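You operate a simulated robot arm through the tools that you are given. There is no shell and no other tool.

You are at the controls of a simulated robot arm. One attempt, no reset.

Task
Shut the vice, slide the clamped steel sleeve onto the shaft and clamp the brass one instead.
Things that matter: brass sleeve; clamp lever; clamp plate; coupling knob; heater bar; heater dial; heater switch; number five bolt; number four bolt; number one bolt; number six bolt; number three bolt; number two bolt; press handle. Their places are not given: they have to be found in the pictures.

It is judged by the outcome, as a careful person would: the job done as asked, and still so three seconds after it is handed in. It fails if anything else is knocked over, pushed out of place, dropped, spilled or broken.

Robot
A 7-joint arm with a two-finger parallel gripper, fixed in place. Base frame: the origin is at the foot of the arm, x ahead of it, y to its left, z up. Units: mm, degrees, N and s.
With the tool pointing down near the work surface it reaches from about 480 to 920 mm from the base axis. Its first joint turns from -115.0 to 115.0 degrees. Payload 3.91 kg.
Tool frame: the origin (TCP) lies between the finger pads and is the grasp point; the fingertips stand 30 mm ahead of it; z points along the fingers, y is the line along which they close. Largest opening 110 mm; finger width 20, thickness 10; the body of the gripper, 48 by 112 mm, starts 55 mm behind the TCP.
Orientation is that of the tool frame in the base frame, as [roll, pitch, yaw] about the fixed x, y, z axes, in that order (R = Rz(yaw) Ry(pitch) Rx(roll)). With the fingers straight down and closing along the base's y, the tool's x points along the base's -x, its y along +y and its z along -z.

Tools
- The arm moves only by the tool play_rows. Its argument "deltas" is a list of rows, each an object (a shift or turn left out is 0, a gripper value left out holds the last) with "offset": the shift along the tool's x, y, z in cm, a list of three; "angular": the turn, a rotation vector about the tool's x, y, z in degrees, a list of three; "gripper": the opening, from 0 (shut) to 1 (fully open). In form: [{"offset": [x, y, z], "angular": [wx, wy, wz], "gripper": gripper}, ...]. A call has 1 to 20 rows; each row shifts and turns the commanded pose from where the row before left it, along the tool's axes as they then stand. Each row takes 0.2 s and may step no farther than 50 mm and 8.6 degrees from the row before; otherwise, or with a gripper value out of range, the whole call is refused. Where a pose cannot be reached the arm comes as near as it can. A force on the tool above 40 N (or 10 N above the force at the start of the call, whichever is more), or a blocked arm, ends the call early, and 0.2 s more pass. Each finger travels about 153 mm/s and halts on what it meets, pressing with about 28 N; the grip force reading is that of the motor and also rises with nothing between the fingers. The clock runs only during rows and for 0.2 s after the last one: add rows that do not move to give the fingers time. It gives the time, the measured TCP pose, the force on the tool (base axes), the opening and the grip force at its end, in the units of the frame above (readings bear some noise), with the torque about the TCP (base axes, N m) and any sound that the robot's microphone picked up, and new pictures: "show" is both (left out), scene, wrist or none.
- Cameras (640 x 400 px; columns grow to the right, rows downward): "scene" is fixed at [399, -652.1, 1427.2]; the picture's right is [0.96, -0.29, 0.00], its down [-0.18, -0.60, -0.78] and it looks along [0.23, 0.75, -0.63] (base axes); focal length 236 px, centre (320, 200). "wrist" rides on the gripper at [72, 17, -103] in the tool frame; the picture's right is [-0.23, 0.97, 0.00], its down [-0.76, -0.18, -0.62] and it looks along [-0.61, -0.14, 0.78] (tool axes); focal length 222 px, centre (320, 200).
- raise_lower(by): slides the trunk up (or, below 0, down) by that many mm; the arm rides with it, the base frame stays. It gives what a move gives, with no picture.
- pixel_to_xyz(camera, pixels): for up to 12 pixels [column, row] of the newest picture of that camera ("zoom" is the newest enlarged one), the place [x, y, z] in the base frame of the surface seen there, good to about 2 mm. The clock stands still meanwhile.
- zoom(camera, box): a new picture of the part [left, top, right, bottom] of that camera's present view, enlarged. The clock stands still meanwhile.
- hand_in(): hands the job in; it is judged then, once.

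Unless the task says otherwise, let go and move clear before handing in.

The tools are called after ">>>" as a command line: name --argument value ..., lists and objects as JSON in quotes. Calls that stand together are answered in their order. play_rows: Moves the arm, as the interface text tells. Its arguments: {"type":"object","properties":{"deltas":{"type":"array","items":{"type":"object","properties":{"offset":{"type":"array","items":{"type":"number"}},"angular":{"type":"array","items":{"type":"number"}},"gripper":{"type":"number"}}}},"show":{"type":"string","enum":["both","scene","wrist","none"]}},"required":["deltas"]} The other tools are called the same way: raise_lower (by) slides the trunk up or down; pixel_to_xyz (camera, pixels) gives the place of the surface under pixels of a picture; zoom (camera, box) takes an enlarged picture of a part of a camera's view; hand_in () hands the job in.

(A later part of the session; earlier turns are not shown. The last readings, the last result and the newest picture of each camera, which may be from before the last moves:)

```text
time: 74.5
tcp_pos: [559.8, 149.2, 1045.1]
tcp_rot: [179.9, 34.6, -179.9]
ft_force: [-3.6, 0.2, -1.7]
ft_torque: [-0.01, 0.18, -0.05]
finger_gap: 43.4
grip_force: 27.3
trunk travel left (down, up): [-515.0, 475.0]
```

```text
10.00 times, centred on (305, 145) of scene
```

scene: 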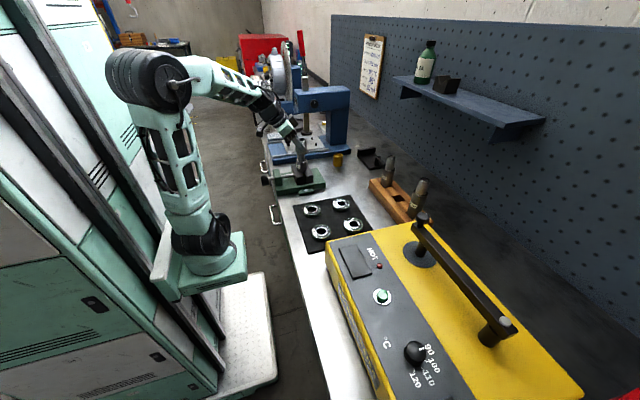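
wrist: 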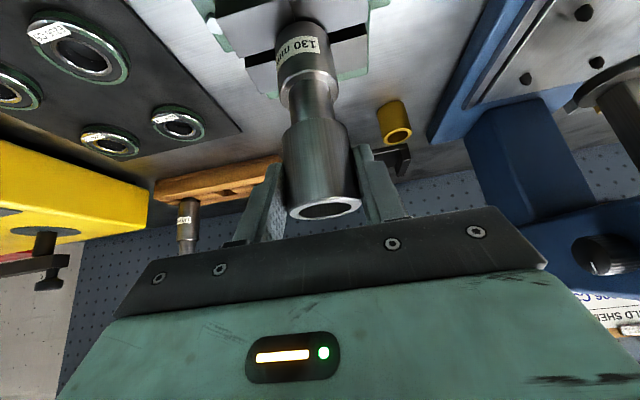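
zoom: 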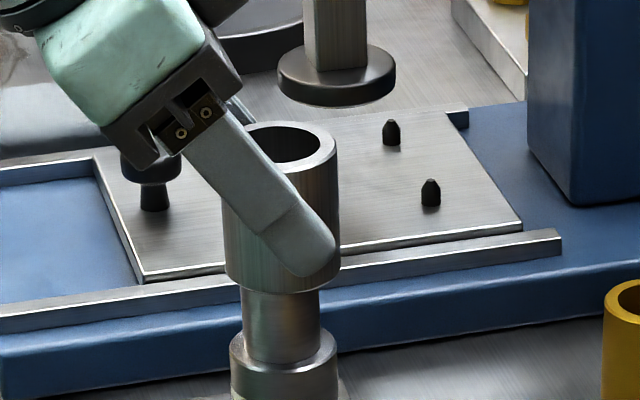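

The sleeve is sliding over the spigot with just 3.6 N side force. I'll shift 0.5 mm back in x and keep lowering.

>>> play_rows --deltas '[{"offset": [0.27, 0, 0.3]}, {"offset": [0.227, 0, 0.329]}, {"offset": [0.227, 0, 0.329]}, {"offset": [0.227, 0, 0.329]}, {"offset": [0.227, 0, 0.329]}, {"offset": [0.227, 0, 0.329]}, {"offset": [0.227, 0, 0.329]}, {"offset": [0, 0, 0]}]'

>>> zoom --camera "scene" --box '[285, 130, 325, 170]'

```text
time: 76.3
tcp_pos: [560.4, 150.9, 1016.8]
tcp_rot: [179.9, 34.7, -180.0]
ft_force: [0.0, -0.5, -3.1]
ft_torque: [0.01, 0.03, 0.01]
finger_gap: 43.6
grip_force: 28.0
trunk travel left (down, up): [-515.0, 475.0]
```

scene: 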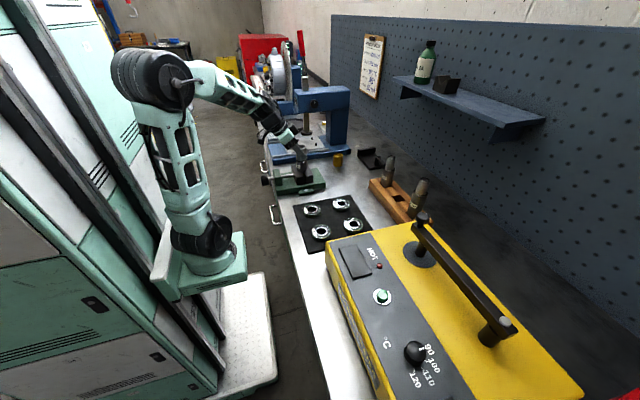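
wrist: 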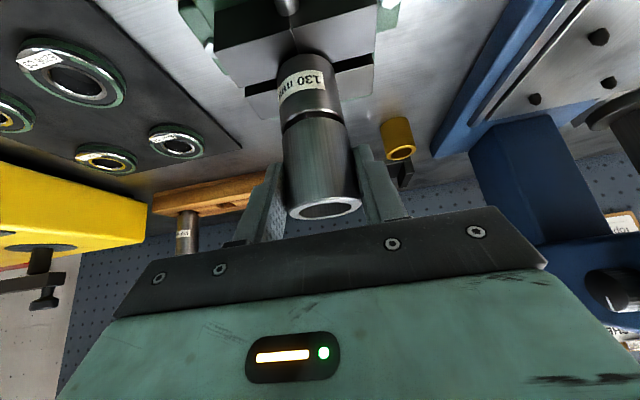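

```text
10.00 times, centred on (305, 150) of scene
```

zoom: 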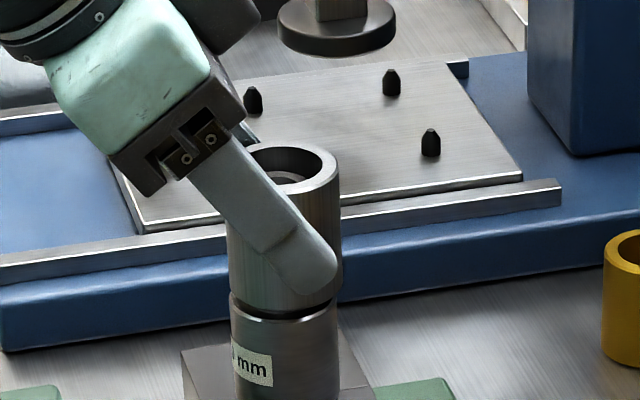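

Only a few millimetres remain between sleeve and shoulder. I'll lower in 1.5 mm steps until it seats.

>>> play_rows --deltas '[{"offset": [0.085, 0, 0.123]}, {"offset": [0.085, 0, 0.123]}, {"offset": [0.085, 0, 0.123]}, {"offset": [0, 0, 0]}]' --show "scene"

>>> zoom --camera "scene" --box '[285, 130, 325, 170]'

```text
time: 77.3
tcp_pos: [559.6, 148.9, 1012.2]
tcp_rot: [179.8, 34.6, -179.8]
ft_force: [-0.5, 1.0, -1.7]
ft_torque: [-0.02, 0.01, 0.01]
finger_gap: 43.7
grip_force: 27.8
trunk travel left (down, up): [-515.0, 475.0]
```

scene: 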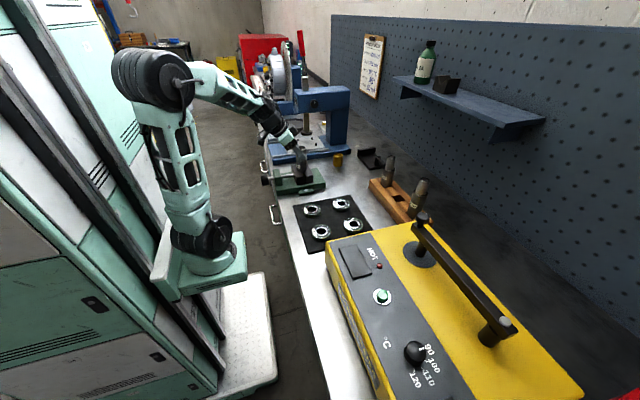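

```text
10.00 times, centred on (305, 150) of scene
```

zoom: 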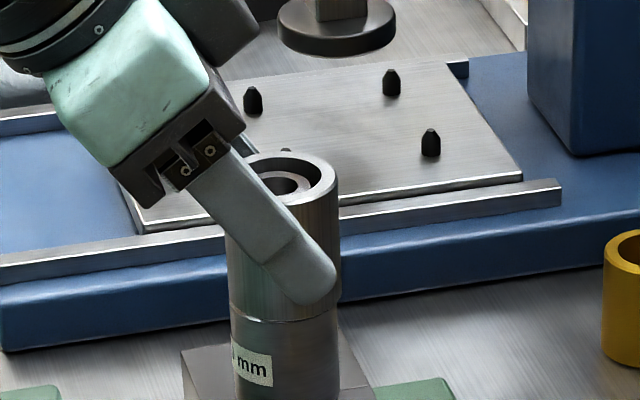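

The sleeve is now sitting on the shaft's shoulder. I'll lower one last millimetre, open, and retreat along the tool axis.

>>> play_rows --deltas '[{"offset": [0.057, 0, 0.082]}, {"gripper": 0.55}, {"offset": [0, 0, 0]}, {"offset": [0, 0, 0]}, {"offset": [0, 0, -3]}, {"offset": [0, 0, -4]}, {"offset": [0, 0, -4]}, {"offset": [0, 0, 0]}]'

>>> zoom --camera "scene" --box '[275, 130, 335, 190]'

>>> zoom --camera "wrist" --box '[240, 30, 400, 230]'

```text
time: 79.1
tcp_pos: [492.6, 147.1, 1102.2]
tcp_rot: [180.0, 34.7, 180.0]
ft_force: [0.1, 0.4, 0.5]
ft_torque: [0.02, 0.01, -0.03]
finger_gap: 60.3
grip_force: 0.1
trunk travel left (down, up): [-515.0, 475.0]
```

scene: 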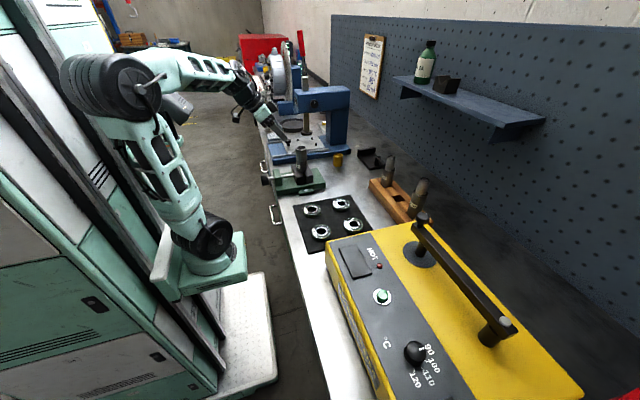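
wrist: 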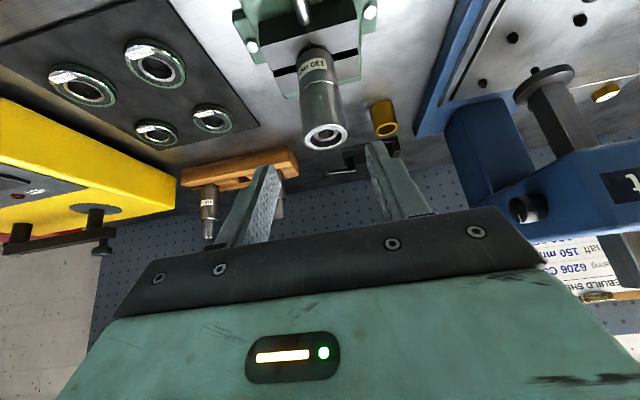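

```text
6.67 times, centred on (305, 160) of scene
```

zoom: 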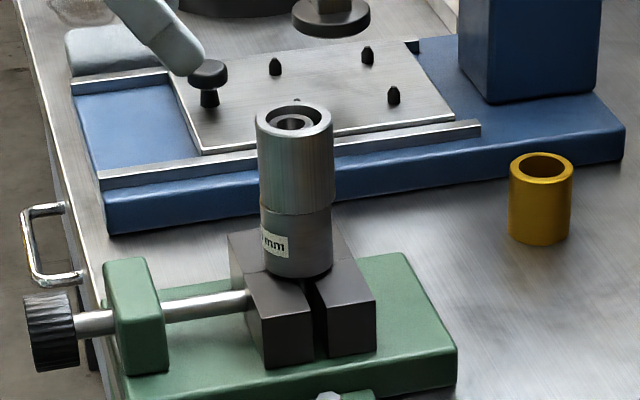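

```text
2.00 times, centred on (320, 130) of wrist
```

zoom: 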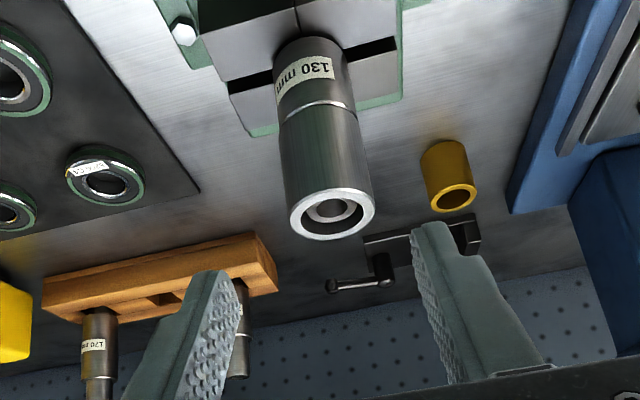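

The steel sleeve is fully seated on the shaft in the vice. Next comes the brass sleeve; first I'll raise the trunk back by 260 mm so the arm clears the shaft when it reaches outward.

>>> raise_lower --by 260

```text
time: 81.7
tcp_pos: [493.0, 147.4, 1362.0]
tcp_rot: [179.8, 34.6, -180.0]
ft_force: [-0.1, 0.4, -0.4]
ft_torque: [-0.01, 0.0, -0.01]
finger_gap: 60.4
grip_force: 0.1
trunk travel left (down, up): [-775.0, 215.0]
```

I'll bring the open gripper over to a point above the brass sleeve, around (745,253,1000).

>>> play_rows --deltas '[{"offset": [-0.71, 1.19, 4.17]}, {"offset": [-0.71, 1.19, 4.17]}, {"offset": [-0.71, 1.19, 4.17]}, {"offset": [-0.71, 1.19, 4.17]}, {"offset": [-0.71, 1.19, 4.17]}, {"offset": [-0.71, 1.19, 4.17]}, {"offset": [-0.71, 1.19, 4.17]}, {"offset": [1.21, 0.575, 3.72]}, {"offset": [1.21, 0.575, 3.72]}, {"offset": [1.21, 0.575, 3.72]}, {"offset": [0, 0, 0]}, {"offset": [0, 0, 0]}]'

>>> zoom --camera "scene" --box '[315, 125, 375, 185]'

```text
time: 84.3
tcp_pos: [734.2, 247.2, 1038.7]
tcp_rot: [179.8, 34.6, -180.0]
ft_force: [0.5, -0.7, -0.7]
ft_torque: [0.02, -0.02, 0.01]
finger_gap: 60.8
grip_force: 0.1
trunk travel left (down, up): [-775.0, 215.0]
```

scene: 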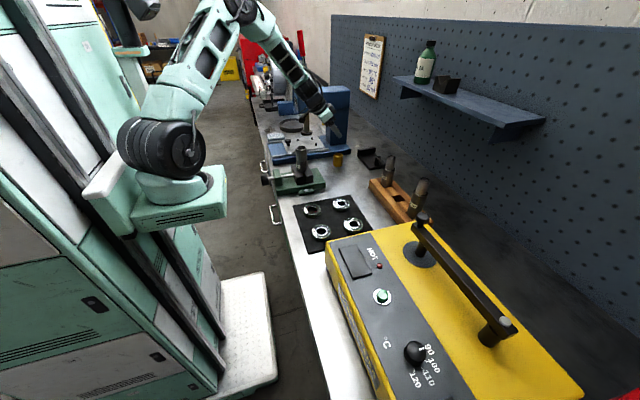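
wrist: 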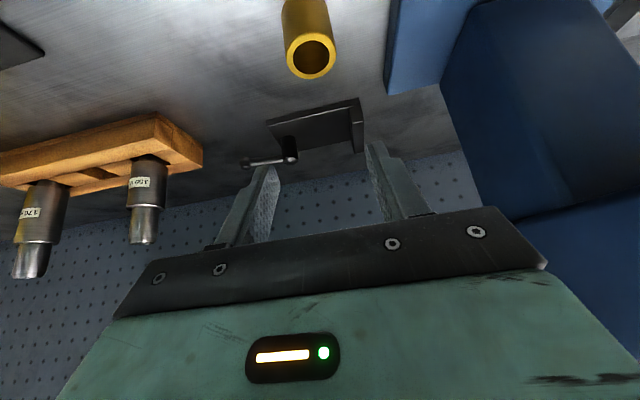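

```text
6.67 times, centred on (345, 155) of scene
```

zoom: 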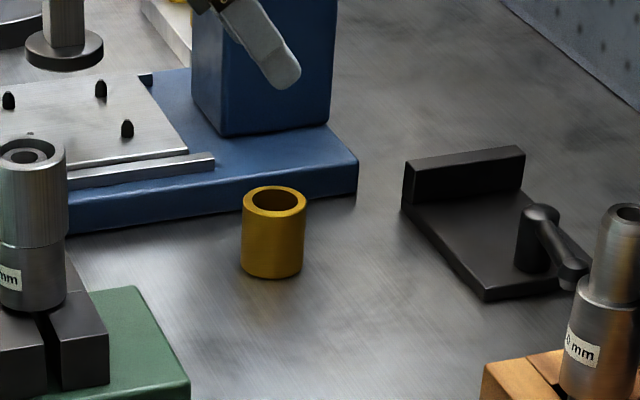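

The brass sleeve is in view at wrist (310,55). I'll measure it, and the now-empty clamp nest.

>>> pixel_to_xyz --camera "wrist" --pixels '[[289, 55], [332, 55], [311, 76], [310, 37], [300, 25], [310, 20], [322, 25], [290, 25], [328, 20], [284, 20]]'

>>> pixel_to_xyz --camera "wrist" --pixels '[[270, 123], [300, 112], [340, 103], [350, 105], [320, 145], [355, 125], [352, 148], [310, 130], [250, 162], [293, 155], [288, 140]]'

```text
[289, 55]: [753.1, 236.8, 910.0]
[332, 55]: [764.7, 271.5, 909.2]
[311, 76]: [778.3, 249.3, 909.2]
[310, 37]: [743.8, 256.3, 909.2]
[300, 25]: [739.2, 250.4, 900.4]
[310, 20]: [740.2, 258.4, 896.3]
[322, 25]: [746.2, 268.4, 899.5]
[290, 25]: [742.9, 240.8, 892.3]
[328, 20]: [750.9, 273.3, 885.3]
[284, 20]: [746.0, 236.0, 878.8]
```

```text
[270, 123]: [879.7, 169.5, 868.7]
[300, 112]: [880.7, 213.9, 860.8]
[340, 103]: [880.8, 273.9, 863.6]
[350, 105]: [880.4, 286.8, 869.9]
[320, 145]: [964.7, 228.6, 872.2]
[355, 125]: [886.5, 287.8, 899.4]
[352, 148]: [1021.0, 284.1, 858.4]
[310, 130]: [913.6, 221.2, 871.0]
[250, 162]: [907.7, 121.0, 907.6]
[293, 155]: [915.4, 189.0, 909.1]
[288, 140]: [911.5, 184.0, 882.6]
```

The brass sleeve's axis is (761,254.5), R≈21.7; the clamp plate spans x 880–965. I'll descend around the brass sleeve, first to a point just above.

>>> play_rows --deltas '[{"offset": [1.48, 0.35, 3.76]}, {"offset": [1.48, 0.35, 3.76]}, {"offset": [0, 0, 0]}, {"offset": [0, 0, 0]}]'

>>> zoom --camera "wrist" --box '[220, 60, 420, 240]'

```text
time: 85.3
tcp_pos: [753.3, 256.5, 961.2]
tcp_rot: [179.8, 34.6, -180.0]
ft_force: [1.5, 0.6, 0.2]
ft_torque: [0.01, -0.01, -0.01]
finger_gap: 60.8
grip_force: 0.2
trunk travel left (down, up): [-775.0, 215.0]
```

scene: 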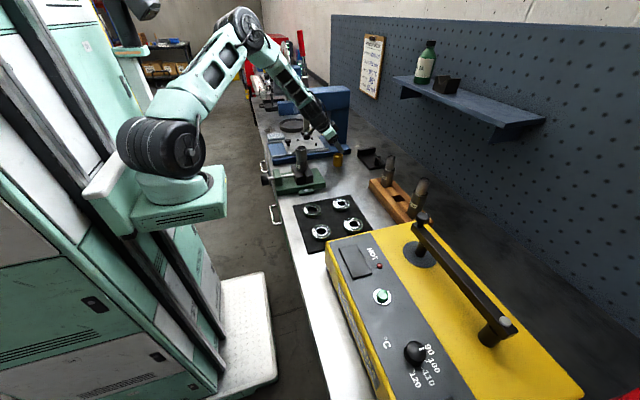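
wrist: 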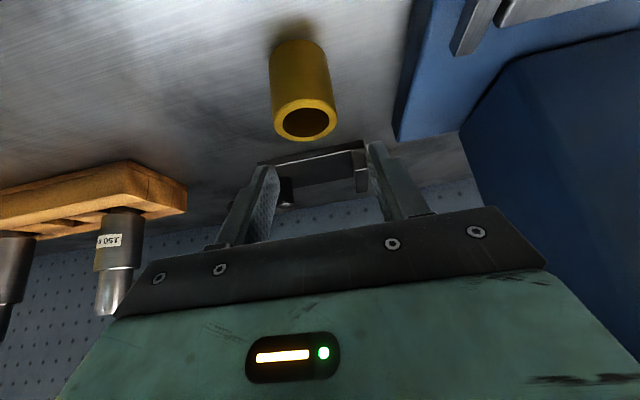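

```text
2.22 times, centred on (320, 150) of wrist
```

zoom: 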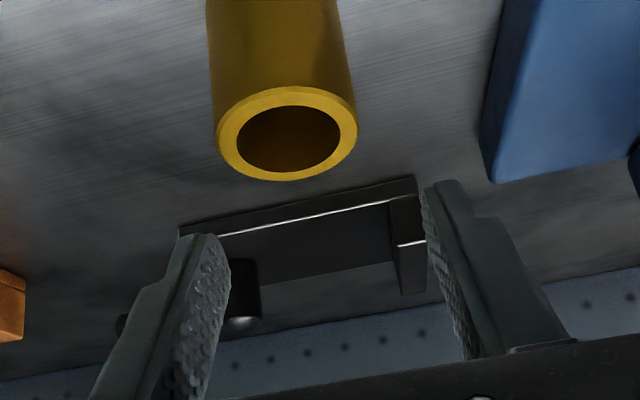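

The brass sleeve is nearly centred between the fingers, slightly to the −y side. I'll descend 61 mm with a 1.5 mm correction, then look.

>>> play_rows --deltas '[{"offset": [1.16, -0.05, 1.67]}, {"offset": [1.16, -0.05, 1.67]}, {"offset": [1.16, -0.05, 1.67]}, {"offset": [0, 0, 0]}, {"offset": [0, 0, 0]}]'

>>> zoom --camera "wrist" --box '[220, 60, 420, 240]'

>>> zoom --camera "scene" --box '[315, 135, 365, 185]'

```text
time: 86.5
tcp_pos: [752.8, 254.4, 899.1]
tcp_rot: [179.9, 34.7, -179.8]
ft_force: [0.1, -0.3, 0.1]
ft_torque: [-0.02, 0.0, 0.02]
finger_gap: 60.4
grip_force: 0.0
trunk travel left (down, up): [-775.0, 215.0]
```

scene: 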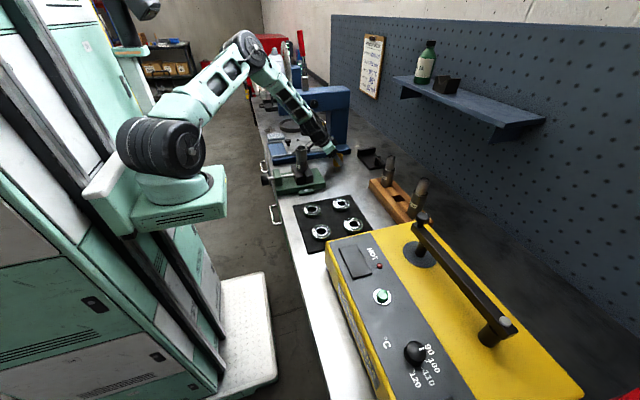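
wrist: 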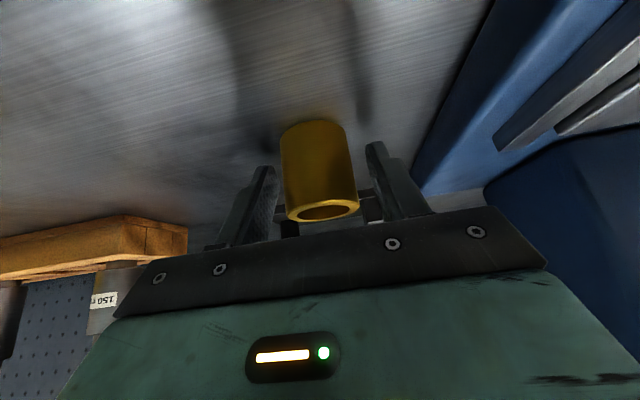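

```text
2.22 times, centred on (320, 150) of wrist
```

zoom: 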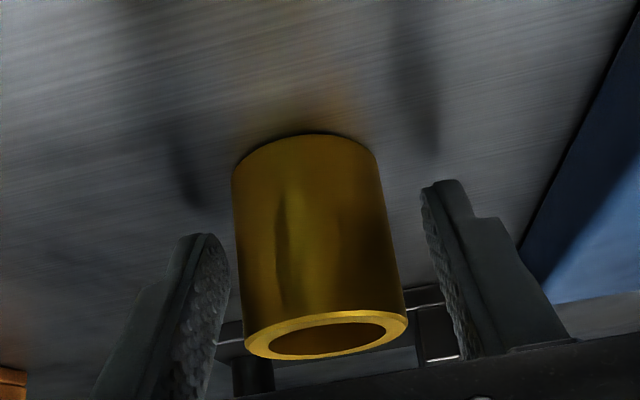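

```text
8.00 times, centred on (340, 160) of scene
```

zoom: 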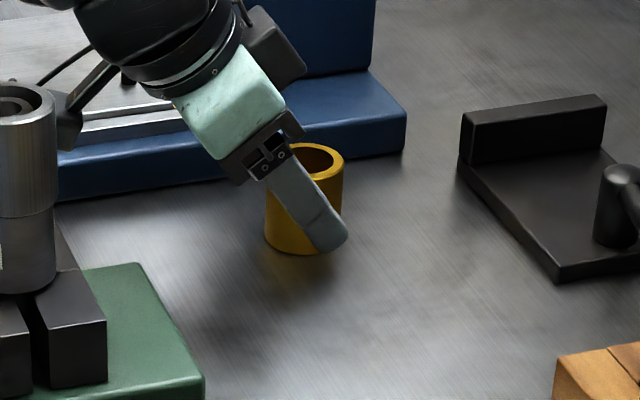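

The fingers straddle the brass sleeve with room on both sides. I'll close slowly and lift 15 mm.

>>> play_rows --deltas '[{"gripper": 0.45}, {"gripper": 0.38}, {"gripper": 0}, {"offset": [0, 0, 0]}, {"offset": [0, 0, 0]}, {"offset": [-0.28, 0, -0.41]}, {"offset": [-0.28, 0, -0.41]}, {"offset": [-0.28, 0, -0.41]}, {"offset": [0, 0, 0]}]'

>>> zoom --camera "wrist" --box '[220, 60, 420, 240]'

```text
time: 88.5
tcp_pos: [751.9, 255.6, 913.5]
tcp_rot: [180.0, 34.6, -179.9]
ft_force: [-0.3, 0.5, -2.4]
ft_torque: [-0.01, 0.02, 0.01]
finger_gap: 43.7
grip_force: 28.3
trunk travel left (down, up): [-775.0, 215.0]
```

scene: 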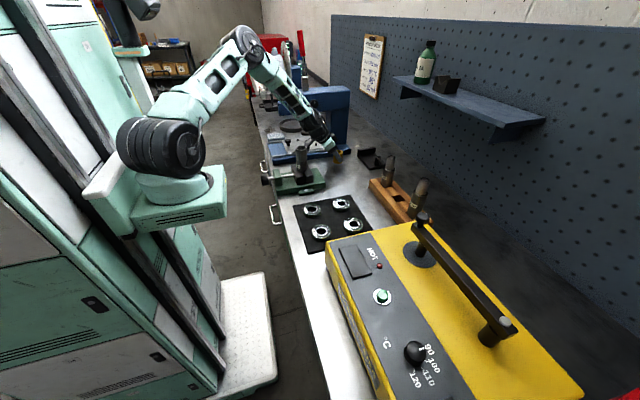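
wrist: 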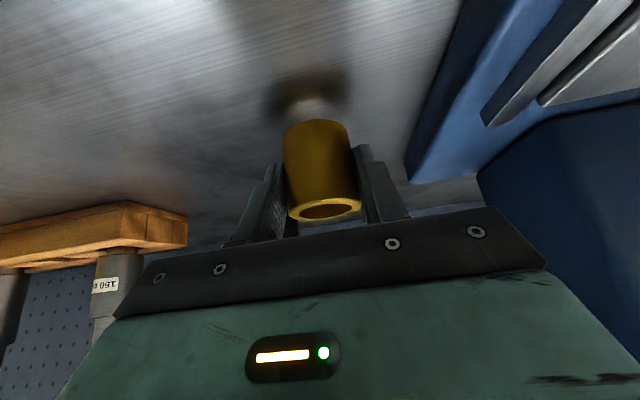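

```text
2.22 times, centred on (320, 150) of wrist
```

zoom: 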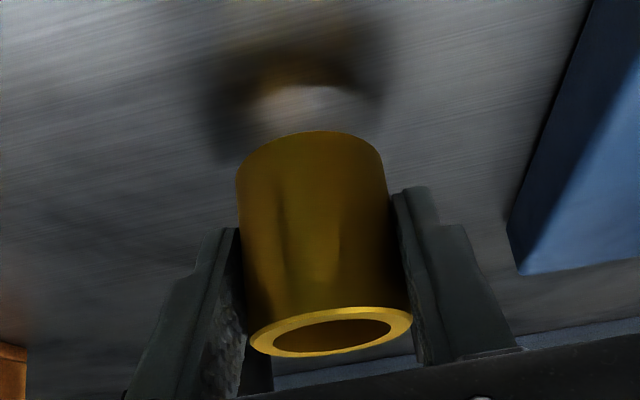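

The brass sleeve is held (2.4 N, gap 43.7). I'll carry it up and over to above the empty clamp nest.

>>> play_rows --deltas '[{"offset": [-3.63, -0.24, 0.38]}, {"offset": [-3.63, -0.24, 0.38]}, {"offset": [-3.63, -0.24, 0.38]}, {"offset": [-3.63, -0.24, 0.38]}, {"offset": [-0.59, 0, 2.14]}, {"offset": [-0.59, 0, 2.14]}, {"offset": [0, 0, 0]}, {"offset": [0, 0, 0]}]'

>>> zoom --camera "wrist" --box '[220, 60, 420, 240]'

>>> zoom --camera "scene" --box '[350, 130, 395, 165]'

```text
time: 90.3
tcp_pos: [914.9, 248.0, 956.9]
tcp_rot: [180.0, 34.6, 180.0]
ft_force: [-0.1, -0.9, -2.8]
ft_torque: [-0.05, 0.0, -0.03]
finger_gap: 43.3
grip_force: 28.1
trunk travel left (down, up): [-775.0, 215.0]
```

scene: 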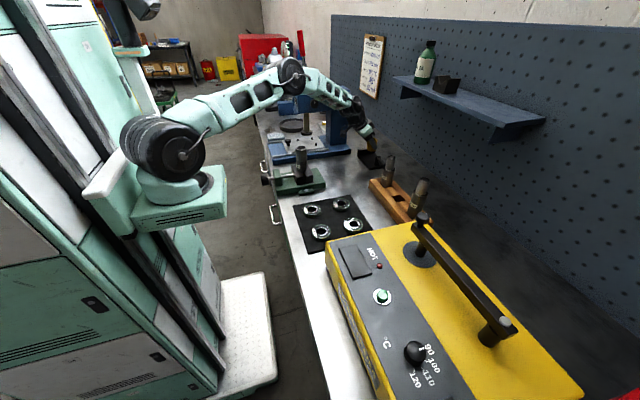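
wrist: 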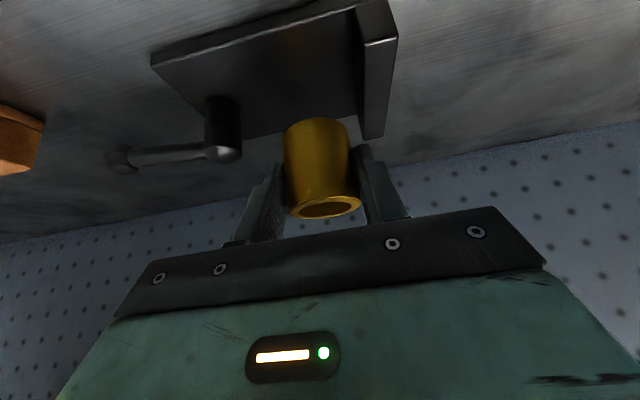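

```text
2.22 times, centred on (320, 150) of wrist
```

zoom: 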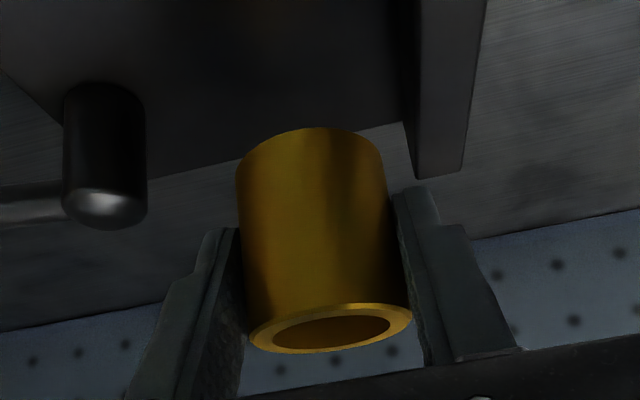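

```text
11.43 times, centred on (372, 148) of scene
```

zoom: 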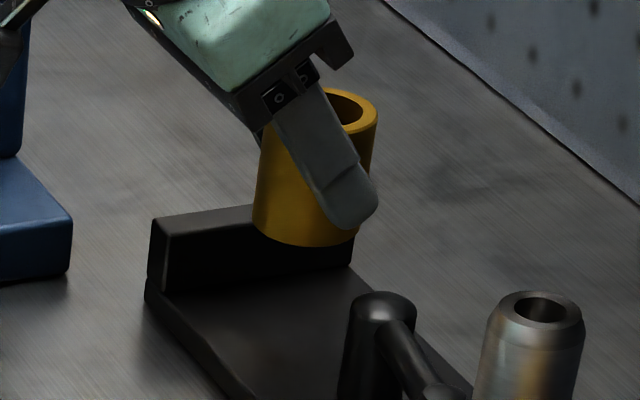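

The brass sleeve hangs over the nest. I'll measure its axis and the wall's inner face before lowering.

>>> pixel_to_xyz --camera "wrist" --pixels '[[290, 163], [297, 163], [310, 163], [320, 163], [335, 163], [345, 163], [291, 211], [358, 203], [324, 202]]'

>>> pixel_to_xyz --camera "wrist" --pixels '[[361, 60], [362, 80], [360, 40], [366, 60], [375, 60], [371, 165], [376, 180], [225, 155], [222, 110]]'

```text
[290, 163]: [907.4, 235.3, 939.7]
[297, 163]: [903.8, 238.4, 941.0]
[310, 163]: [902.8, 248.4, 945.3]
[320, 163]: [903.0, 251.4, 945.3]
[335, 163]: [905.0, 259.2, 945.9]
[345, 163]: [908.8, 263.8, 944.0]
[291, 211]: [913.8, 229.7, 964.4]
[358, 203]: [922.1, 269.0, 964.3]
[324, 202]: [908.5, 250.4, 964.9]
```

```text
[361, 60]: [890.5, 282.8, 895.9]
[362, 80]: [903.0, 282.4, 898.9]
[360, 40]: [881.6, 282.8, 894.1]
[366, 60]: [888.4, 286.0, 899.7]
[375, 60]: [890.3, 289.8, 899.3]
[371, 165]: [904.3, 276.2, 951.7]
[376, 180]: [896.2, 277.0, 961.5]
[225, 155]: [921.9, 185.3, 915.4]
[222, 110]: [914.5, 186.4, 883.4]
```

The brass sleeve's axis is at (924,249); the wall's inner face is at y 282.6, leaving the +y finger barely 1.5 mm. I'll shift by (−1.5, −2.5) mm and lower 40 mm.

>>> play_rows --deltas '[{"offset": [0.12, -0.25, -0.085]}, {"offset": [0.57, 0, 0.82]}, {"offset": [0.57, 0, 0.82]}, {"offset": [0.57, 0, 0.82]}, {"offset": [0.57, 0, 0.82]}, {"offset": [0, 0, 0]}]'

>>> zoom --camera "wrist" --box '[220, 60, 440, 240]'

>>> zoom --camera "scene" --box '[350, 135, 395, 170]'

```text
time: 91.7
tcp_pos: [912.1, 242.9, 913.9]
tcp_rot: [179.7, 34.5, 179.9]
ft_force: [-0.3, -0.3, -3.2]
ft_torque: [-0.02, 0.01, -0.01]
finger_gap: 43.8
grip_force: 28.2
trunk travel left (down, up): [-775.0, 215.0]
```

scene: 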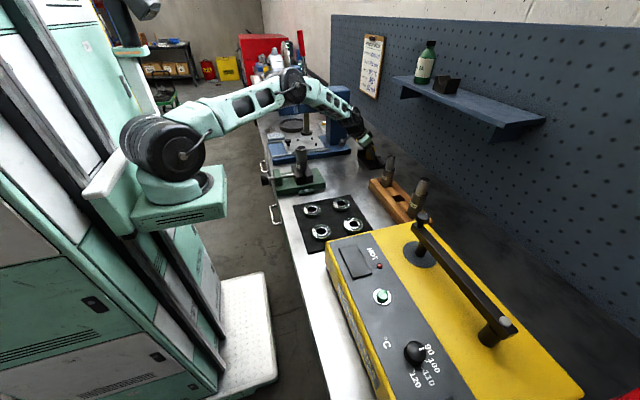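
wrist: 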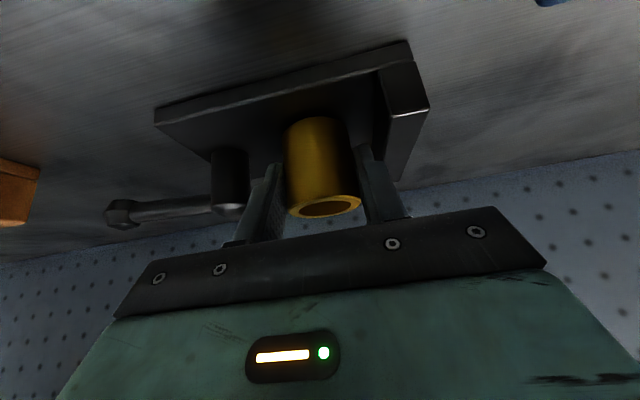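

```text
2.22 times, centred on (330, 150) of wrist
```

zoom: 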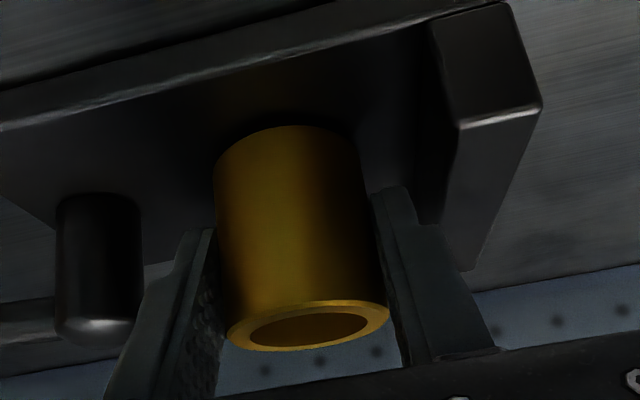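

```text
11.43 times, centred on (372, 152) of scene
```

zoom: 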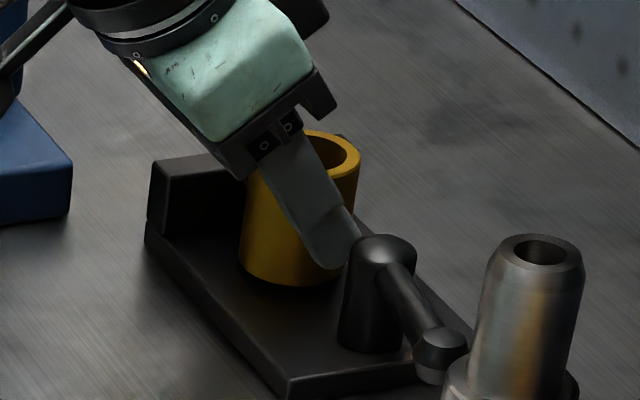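

Almost down. A last check of the sleeve's position against the nest before setting it down.

>>> pixel_to_xyz --camera "wrist" --pixels '[[290, 163], [297, 163], [310, 163], [320, 163], [335, 163], [343, 163], [291, 211], [358, 203], [324, 202], [310, 130], [320, 125]]'

>>> pixel_to_xyz --camera "wrist" --pixels '[[383, 90], [388, 110], [376, 80], [372, 160], [366, 150], [230, 170]]'

```text
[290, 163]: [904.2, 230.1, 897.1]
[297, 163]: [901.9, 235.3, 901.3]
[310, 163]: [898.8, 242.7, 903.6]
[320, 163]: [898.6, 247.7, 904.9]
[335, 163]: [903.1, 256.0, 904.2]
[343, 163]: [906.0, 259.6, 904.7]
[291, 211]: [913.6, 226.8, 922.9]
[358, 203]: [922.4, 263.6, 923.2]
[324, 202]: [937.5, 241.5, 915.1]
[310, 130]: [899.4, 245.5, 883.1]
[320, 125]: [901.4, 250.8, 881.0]
```

```text
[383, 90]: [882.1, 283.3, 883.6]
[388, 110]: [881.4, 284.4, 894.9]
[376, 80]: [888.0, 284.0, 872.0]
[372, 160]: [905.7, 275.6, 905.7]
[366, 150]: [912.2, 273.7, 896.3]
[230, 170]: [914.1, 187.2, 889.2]
```

The sleeve's bottom is about 1 mm above the plate, axis at (920.3,245). I'll shift (+2, +2.5) mm, set it down and open just a little.

>>> play_rows --deltas '[{"offset": [-0.16, 0.25, 0.11]}, {"offset": [0, 0, 0]}, {"offset": [0.08, 0, 0.115]}, {"offset": [0, 0, 0]}, {"gripper": 0.435}, {"offset": [0, 0, 0]}, {"offset": [0, 0, 0]}]'

>>> zoom --camera "wrist" --box '[220, 60, 440, 240]'

>>> zoom --camera "scene" --box '[350, 135, 395, 170]'

```text
time: 93.3
tcp_pos: [914.2, 245.5, 913.1]
tcp_rot: [179.9, 34.6, -180.0]
ft_force: [0.4, -0.6, 0.2]
ft_torque: [-0.04, 0.0, 0.0]
finger_gap: 47.9
grip_force: 0.0
trunk travel left (down, up): [-775.0, 215.0]
```

scene: 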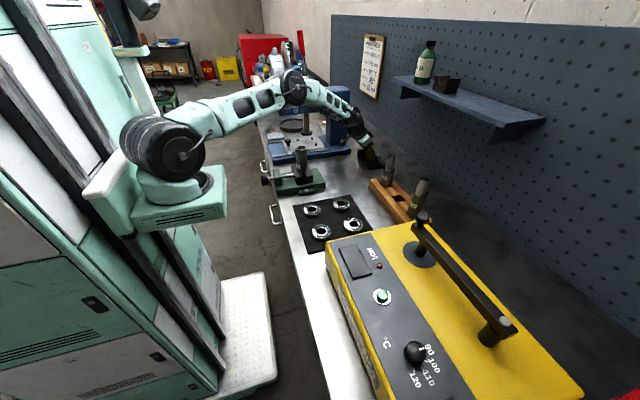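
wrist: 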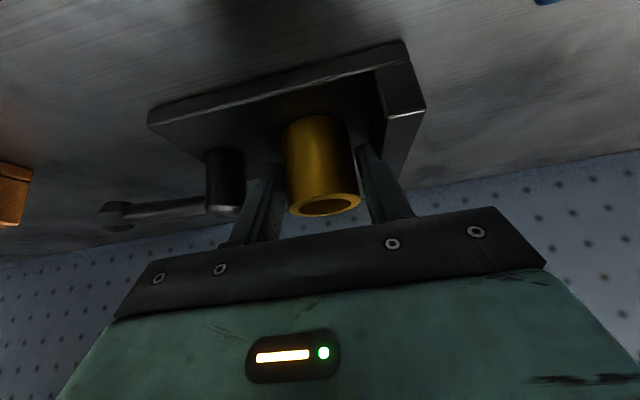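

```text
2.22 times, centred on (330, 150) of wrist
```

zoom: 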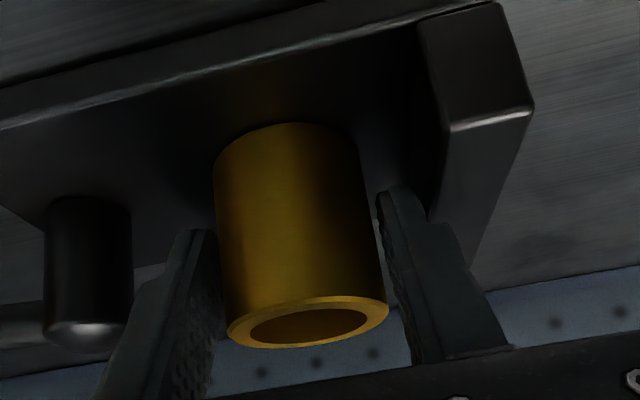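

```text
11.43 times, centred on (372, 152) of scene
```

zoom: 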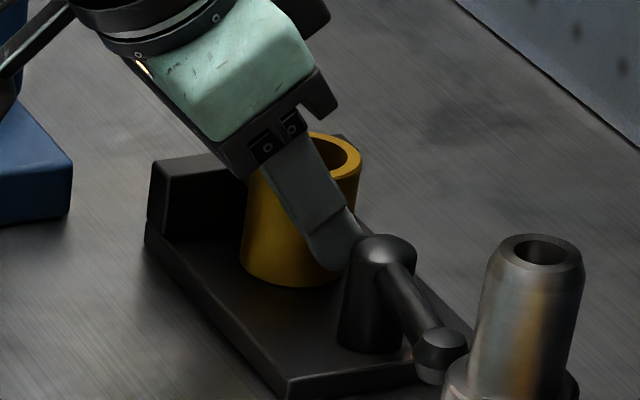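

The brass sleeve stands free in the nest and the fingers are open on both sides. I'll retreat along the tool axis and inspect.

>>> play_rows --deltas '[{"offset": [0, 0, -2]}, {"offset": [0, 0, -3]}, {"offset": [0, 0, -4]}, {"offset": [0, 0, -3]}, {"offset": [0, 0, 0]}]'

>>> zoom --camera "scene" --box '[350, 135, 395, 170]'

>>> zoom --camera "wrist" --box '[220, 50, 420, 200]'

```text
time: 94.5
tcp_pos: [849.2, 245.7, 1016.0]
tcp_rot: [180.0, 34.5, 180.0]
ft_force: [-0.4, -0.1, 0.2]
ft_torque: [0.01, 0.01, 0.01]
finger_gap: 47.9
grip_force: 0.1
trunk travel left (down, up): [-775.0, 215.0]
```

scene: 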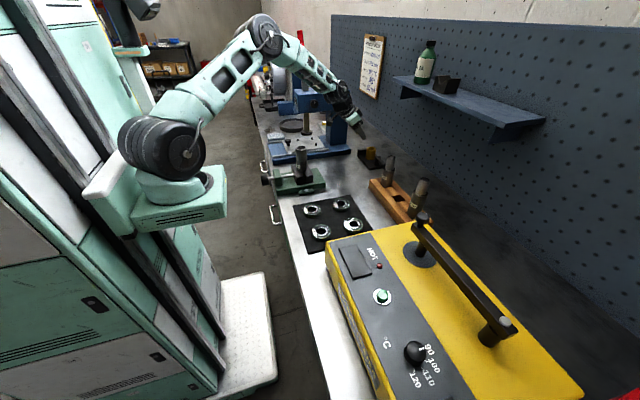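
wrist: 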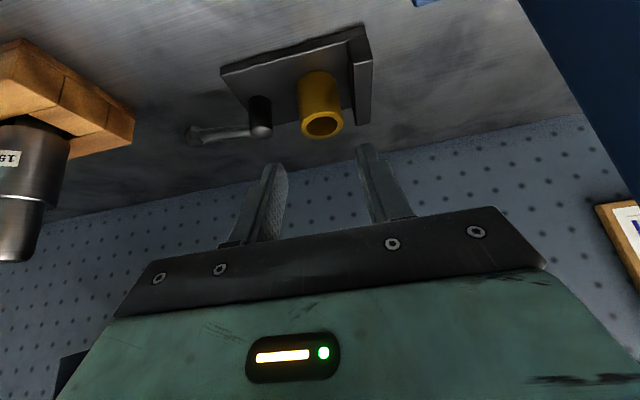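

```text
11.43 times, centred on (372, 152) of scene
```

zoom: 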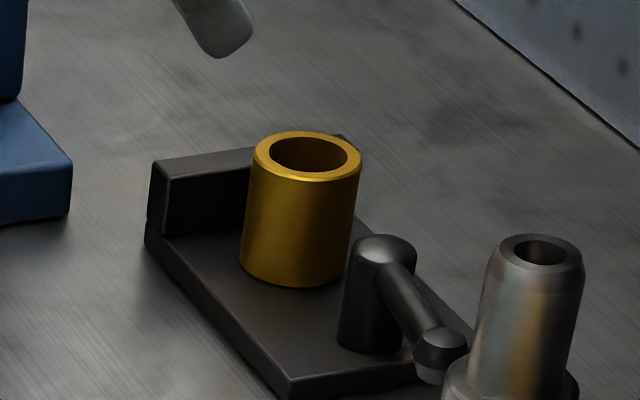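

```text
2.67 times, centred on (320, 125) of wrist
```

zoom: 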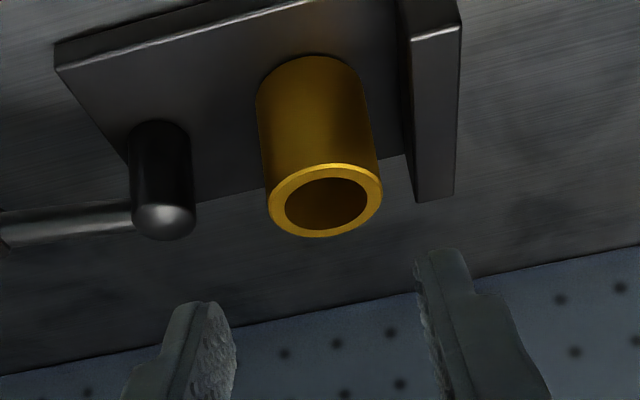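

The brass sleeve stands upright in the nest. I'll measure its position before closing the lever, and the lever's exact pose.

>>> pixel_to_xyz --camera "scene" --pixels '[[366.5, 148.3], [375.1, 148.7], [370.78, 146.6], [370.78, 149.7], [370, 154], [372, 155], [367.5, 154]]'

>>> pixel_to_xyz --camera "wrist" --pixels '[[304, 122], [340, 120], [322, 136], [322, 112], [302, 95], [310, 90], [320, 85], [332, 88], [338, 95], [200, 135], [240, 132], [260, 130]]'

```text
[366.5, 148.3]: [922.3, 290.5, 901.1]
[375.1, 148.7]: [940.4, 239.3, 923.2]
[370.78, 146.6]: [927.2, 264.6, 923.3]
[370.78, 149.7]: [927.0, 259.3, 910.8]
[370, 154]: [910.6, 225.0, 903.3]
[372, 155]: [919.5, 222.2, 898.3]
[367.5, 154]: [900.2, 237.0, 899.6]
```

```text
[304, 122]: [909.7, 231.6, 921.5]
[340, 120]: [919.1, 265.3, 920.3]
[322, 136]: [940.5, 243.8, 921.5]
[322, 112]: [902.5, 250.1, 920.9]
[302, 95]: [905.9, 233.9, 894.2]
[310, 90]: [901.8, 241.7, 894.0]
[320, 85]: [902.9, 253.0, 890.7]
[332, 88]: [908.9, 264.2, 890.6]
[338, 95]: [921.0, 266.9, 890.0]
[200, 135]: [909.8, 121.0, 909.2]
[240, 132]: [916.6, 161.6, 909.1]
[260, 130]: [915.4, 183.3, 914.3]
```

Brass axis is at (921.5,247.5), within about 1.5 mm of where the steel one stood. Now I'll bring the closed fingers to the far (+x) side of the lever, first above it.

>>> play_rows --deltas '[{"offset": [-1.62, -2.73, 1.61], "gripper": 0}, {"offset": [-1.62, -2.73, 1.61]}, {"offset": [-1.62, -2.73, 1.61]}, {"offset": [-1.62, -2.73, 1.61]}, {"offset": [0.8, 0, 1.17]}, {"offset": [0.8, 0, 1.17]}, {"offset": [0, 0, 0]}]'

>>> zoom --camera "scene" --box '[350, 130, 395, 165]'

>>> zoom --camera "wrist" --box '[220, 50, 440, 220]'

```text
time: 96.1
tcp_pos: [931.0, 136.3, 967.2]
tcp_rot: [179.9, 34.6, 179.9]
ft_force: [0.2, -0.4, -0.1]
ft_torque: [0.0, 0.0, 0.02]
finger_gap: 0.0
grip_force: 27.6
trunk travel left (down, up): [-775.0, 215.0]
```

scene: 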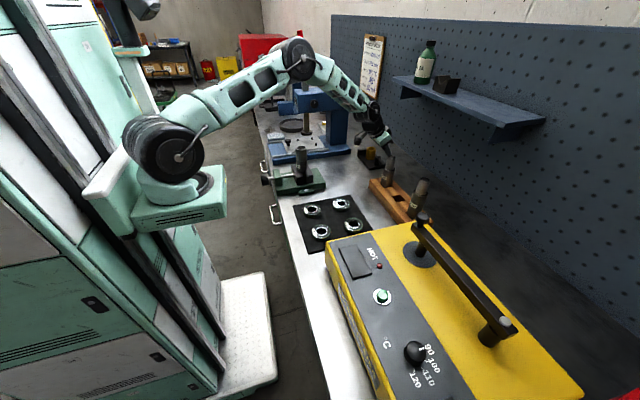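
wrist: 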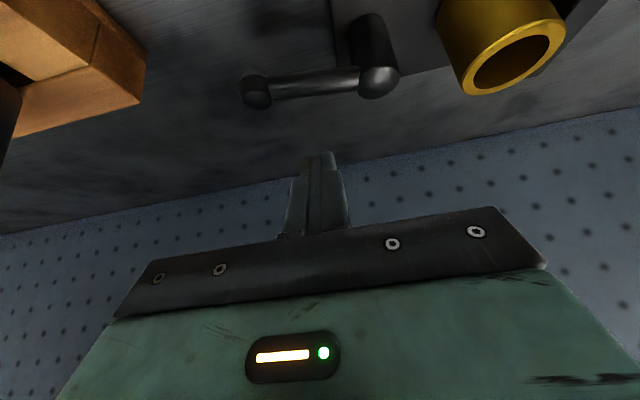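

```text
11.43 times, centred on (372, 148) of scene
```

zoom: 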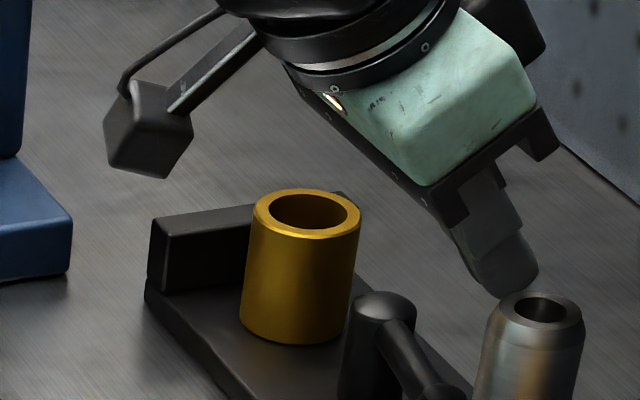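

```text
2.35 times, centred on (330, 135) of wrist
```

zoom: 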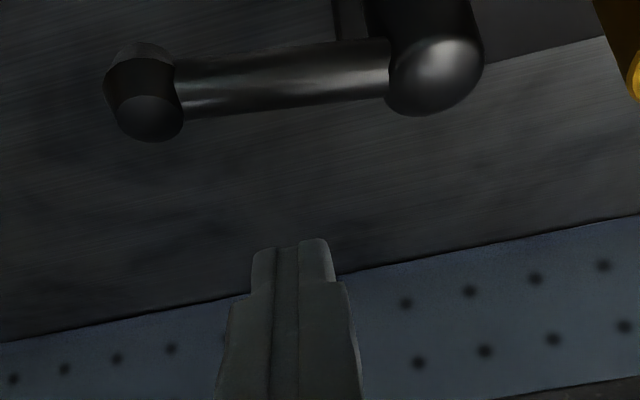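

The fingers are just beyond the lever in the wrist view, but x is 8 mm short of plan. I'll add that first, then lower to the lever's height.

>>> play_rows --deltas '[{"offset": [-0.8, 0, 0.55]}, {"offset": [0, 0, 0]}, {"offset": [0.99, 0, 1.42]}, {"offset": [0.99, 0, 1.42]}, {"offset": [0.99, 0, 1.42]}, {"offset": [0, 0, 0]}]'

>>> zoom --camera "scene" --box '[350, 130, 395, 165]'

>>> zoom --camera "wrist" --box '[220, 80, 440, 250]'

```text
time: 97.5
tcp_pos: [944.9, 136.8, 914.7]
tcp_rot: [179.8, 34.6, -180.0]
ft_force: [0.2, 1.4, 0.2]
ft_torque: [-0.01, 0.03, 0.03]
finger_gap: 0.1
grip_force: 27.8
trunk travel left (down, up): [-775.0, 215.0]
```

scene: 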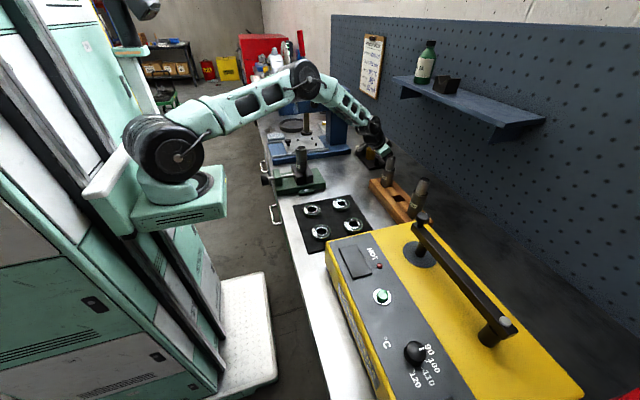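
wrist: 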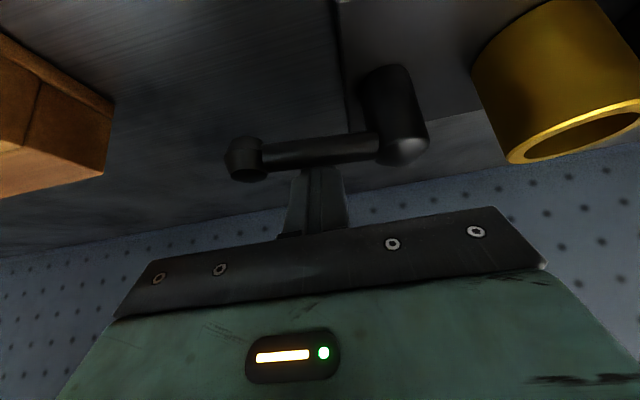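

```text
11.43 times, centred on (372, 148) of scene
```

zoom: 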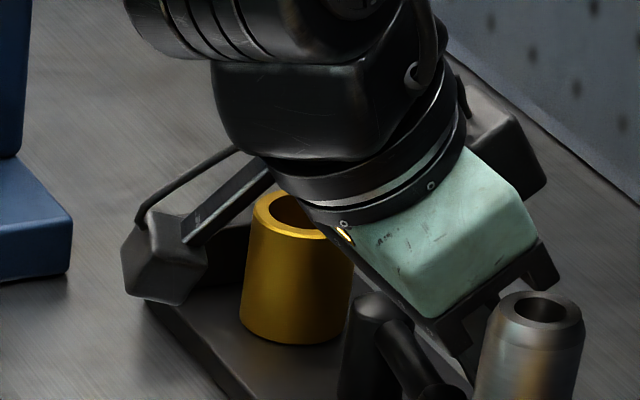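

```text
2.35 times, centred on (330, 165) of wrist
```

zoom: 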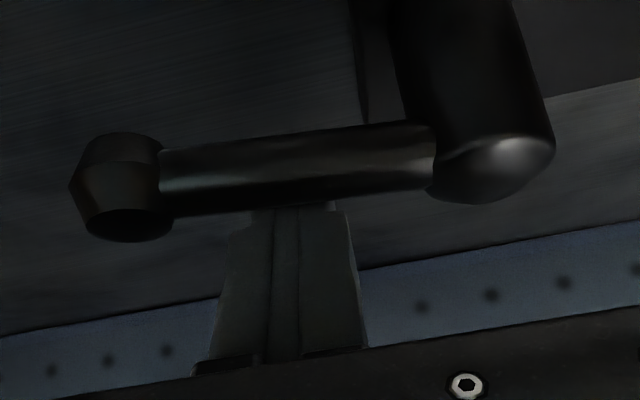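

The closed fingers are behind the lever shaft, between ball and post. I'll pull the lever back toward the closed position, in the first three steps of the arc.

>>> play_rows --deltas '[{"offset": [0.68, 0.05, -0.47]}, {"offset": [0.68, 0.05, -0.47]}, {"offset": [0.69, -0.03, -0.48]}, {"offset": [0.69, -0.04, -0.48]}, {"offset": [0.64, 0.25, -0.44]}, {"offset": [0.63, 0.25, -0.44]}, {"offset": [0, 0, 0]}]'

>>> zoom --camera "scene" --box '[350, 130, 395, 165]'

>>> zoom --camera "wrist" --box '[220, 80, 440, 250]'

```text
time: 99.1
tcp_pos: [897.0, 142.1, 915.9]
tcp_rot: [179.8, 34.6, -179.9]
ft_force: [0.7, 0.3, -0.1]
ft_torque: [0.0, -0.03, 0.0]
finger_gap: 0.1
grip_force: 28.1
trunk travel left (down, up): [-775.0, 215.0]
```

scene: 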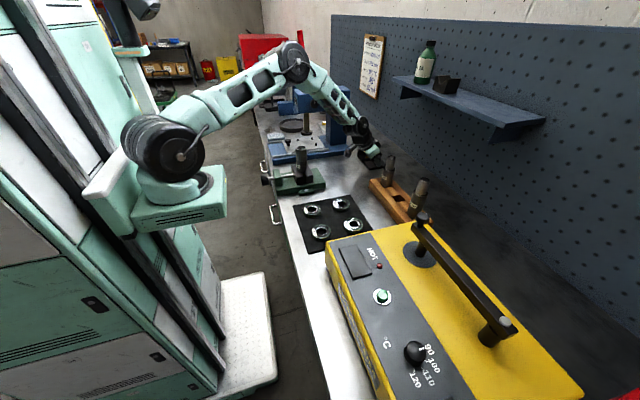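
wrist: 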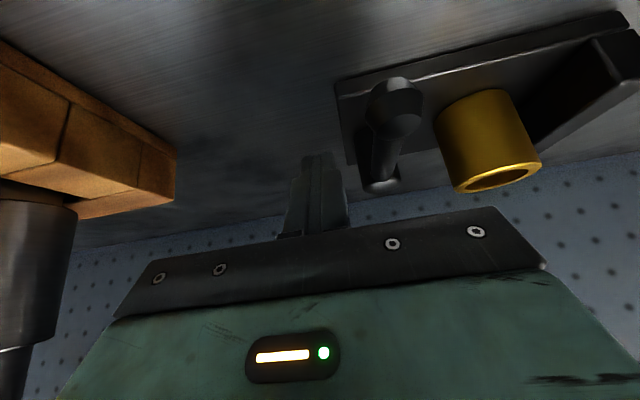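

```text
11.43 times, centred on (372, 148) of scene
```

zoom: 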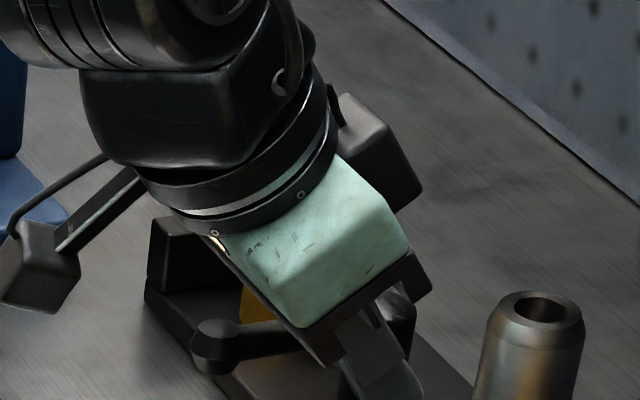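

```text
2.35 times, centred on (330, 165) of wrist
```

zoom: 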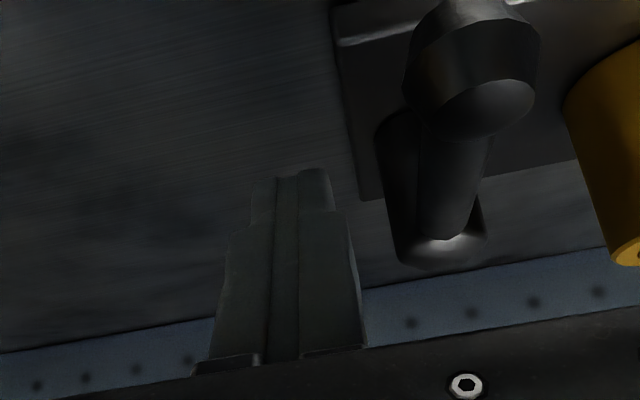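

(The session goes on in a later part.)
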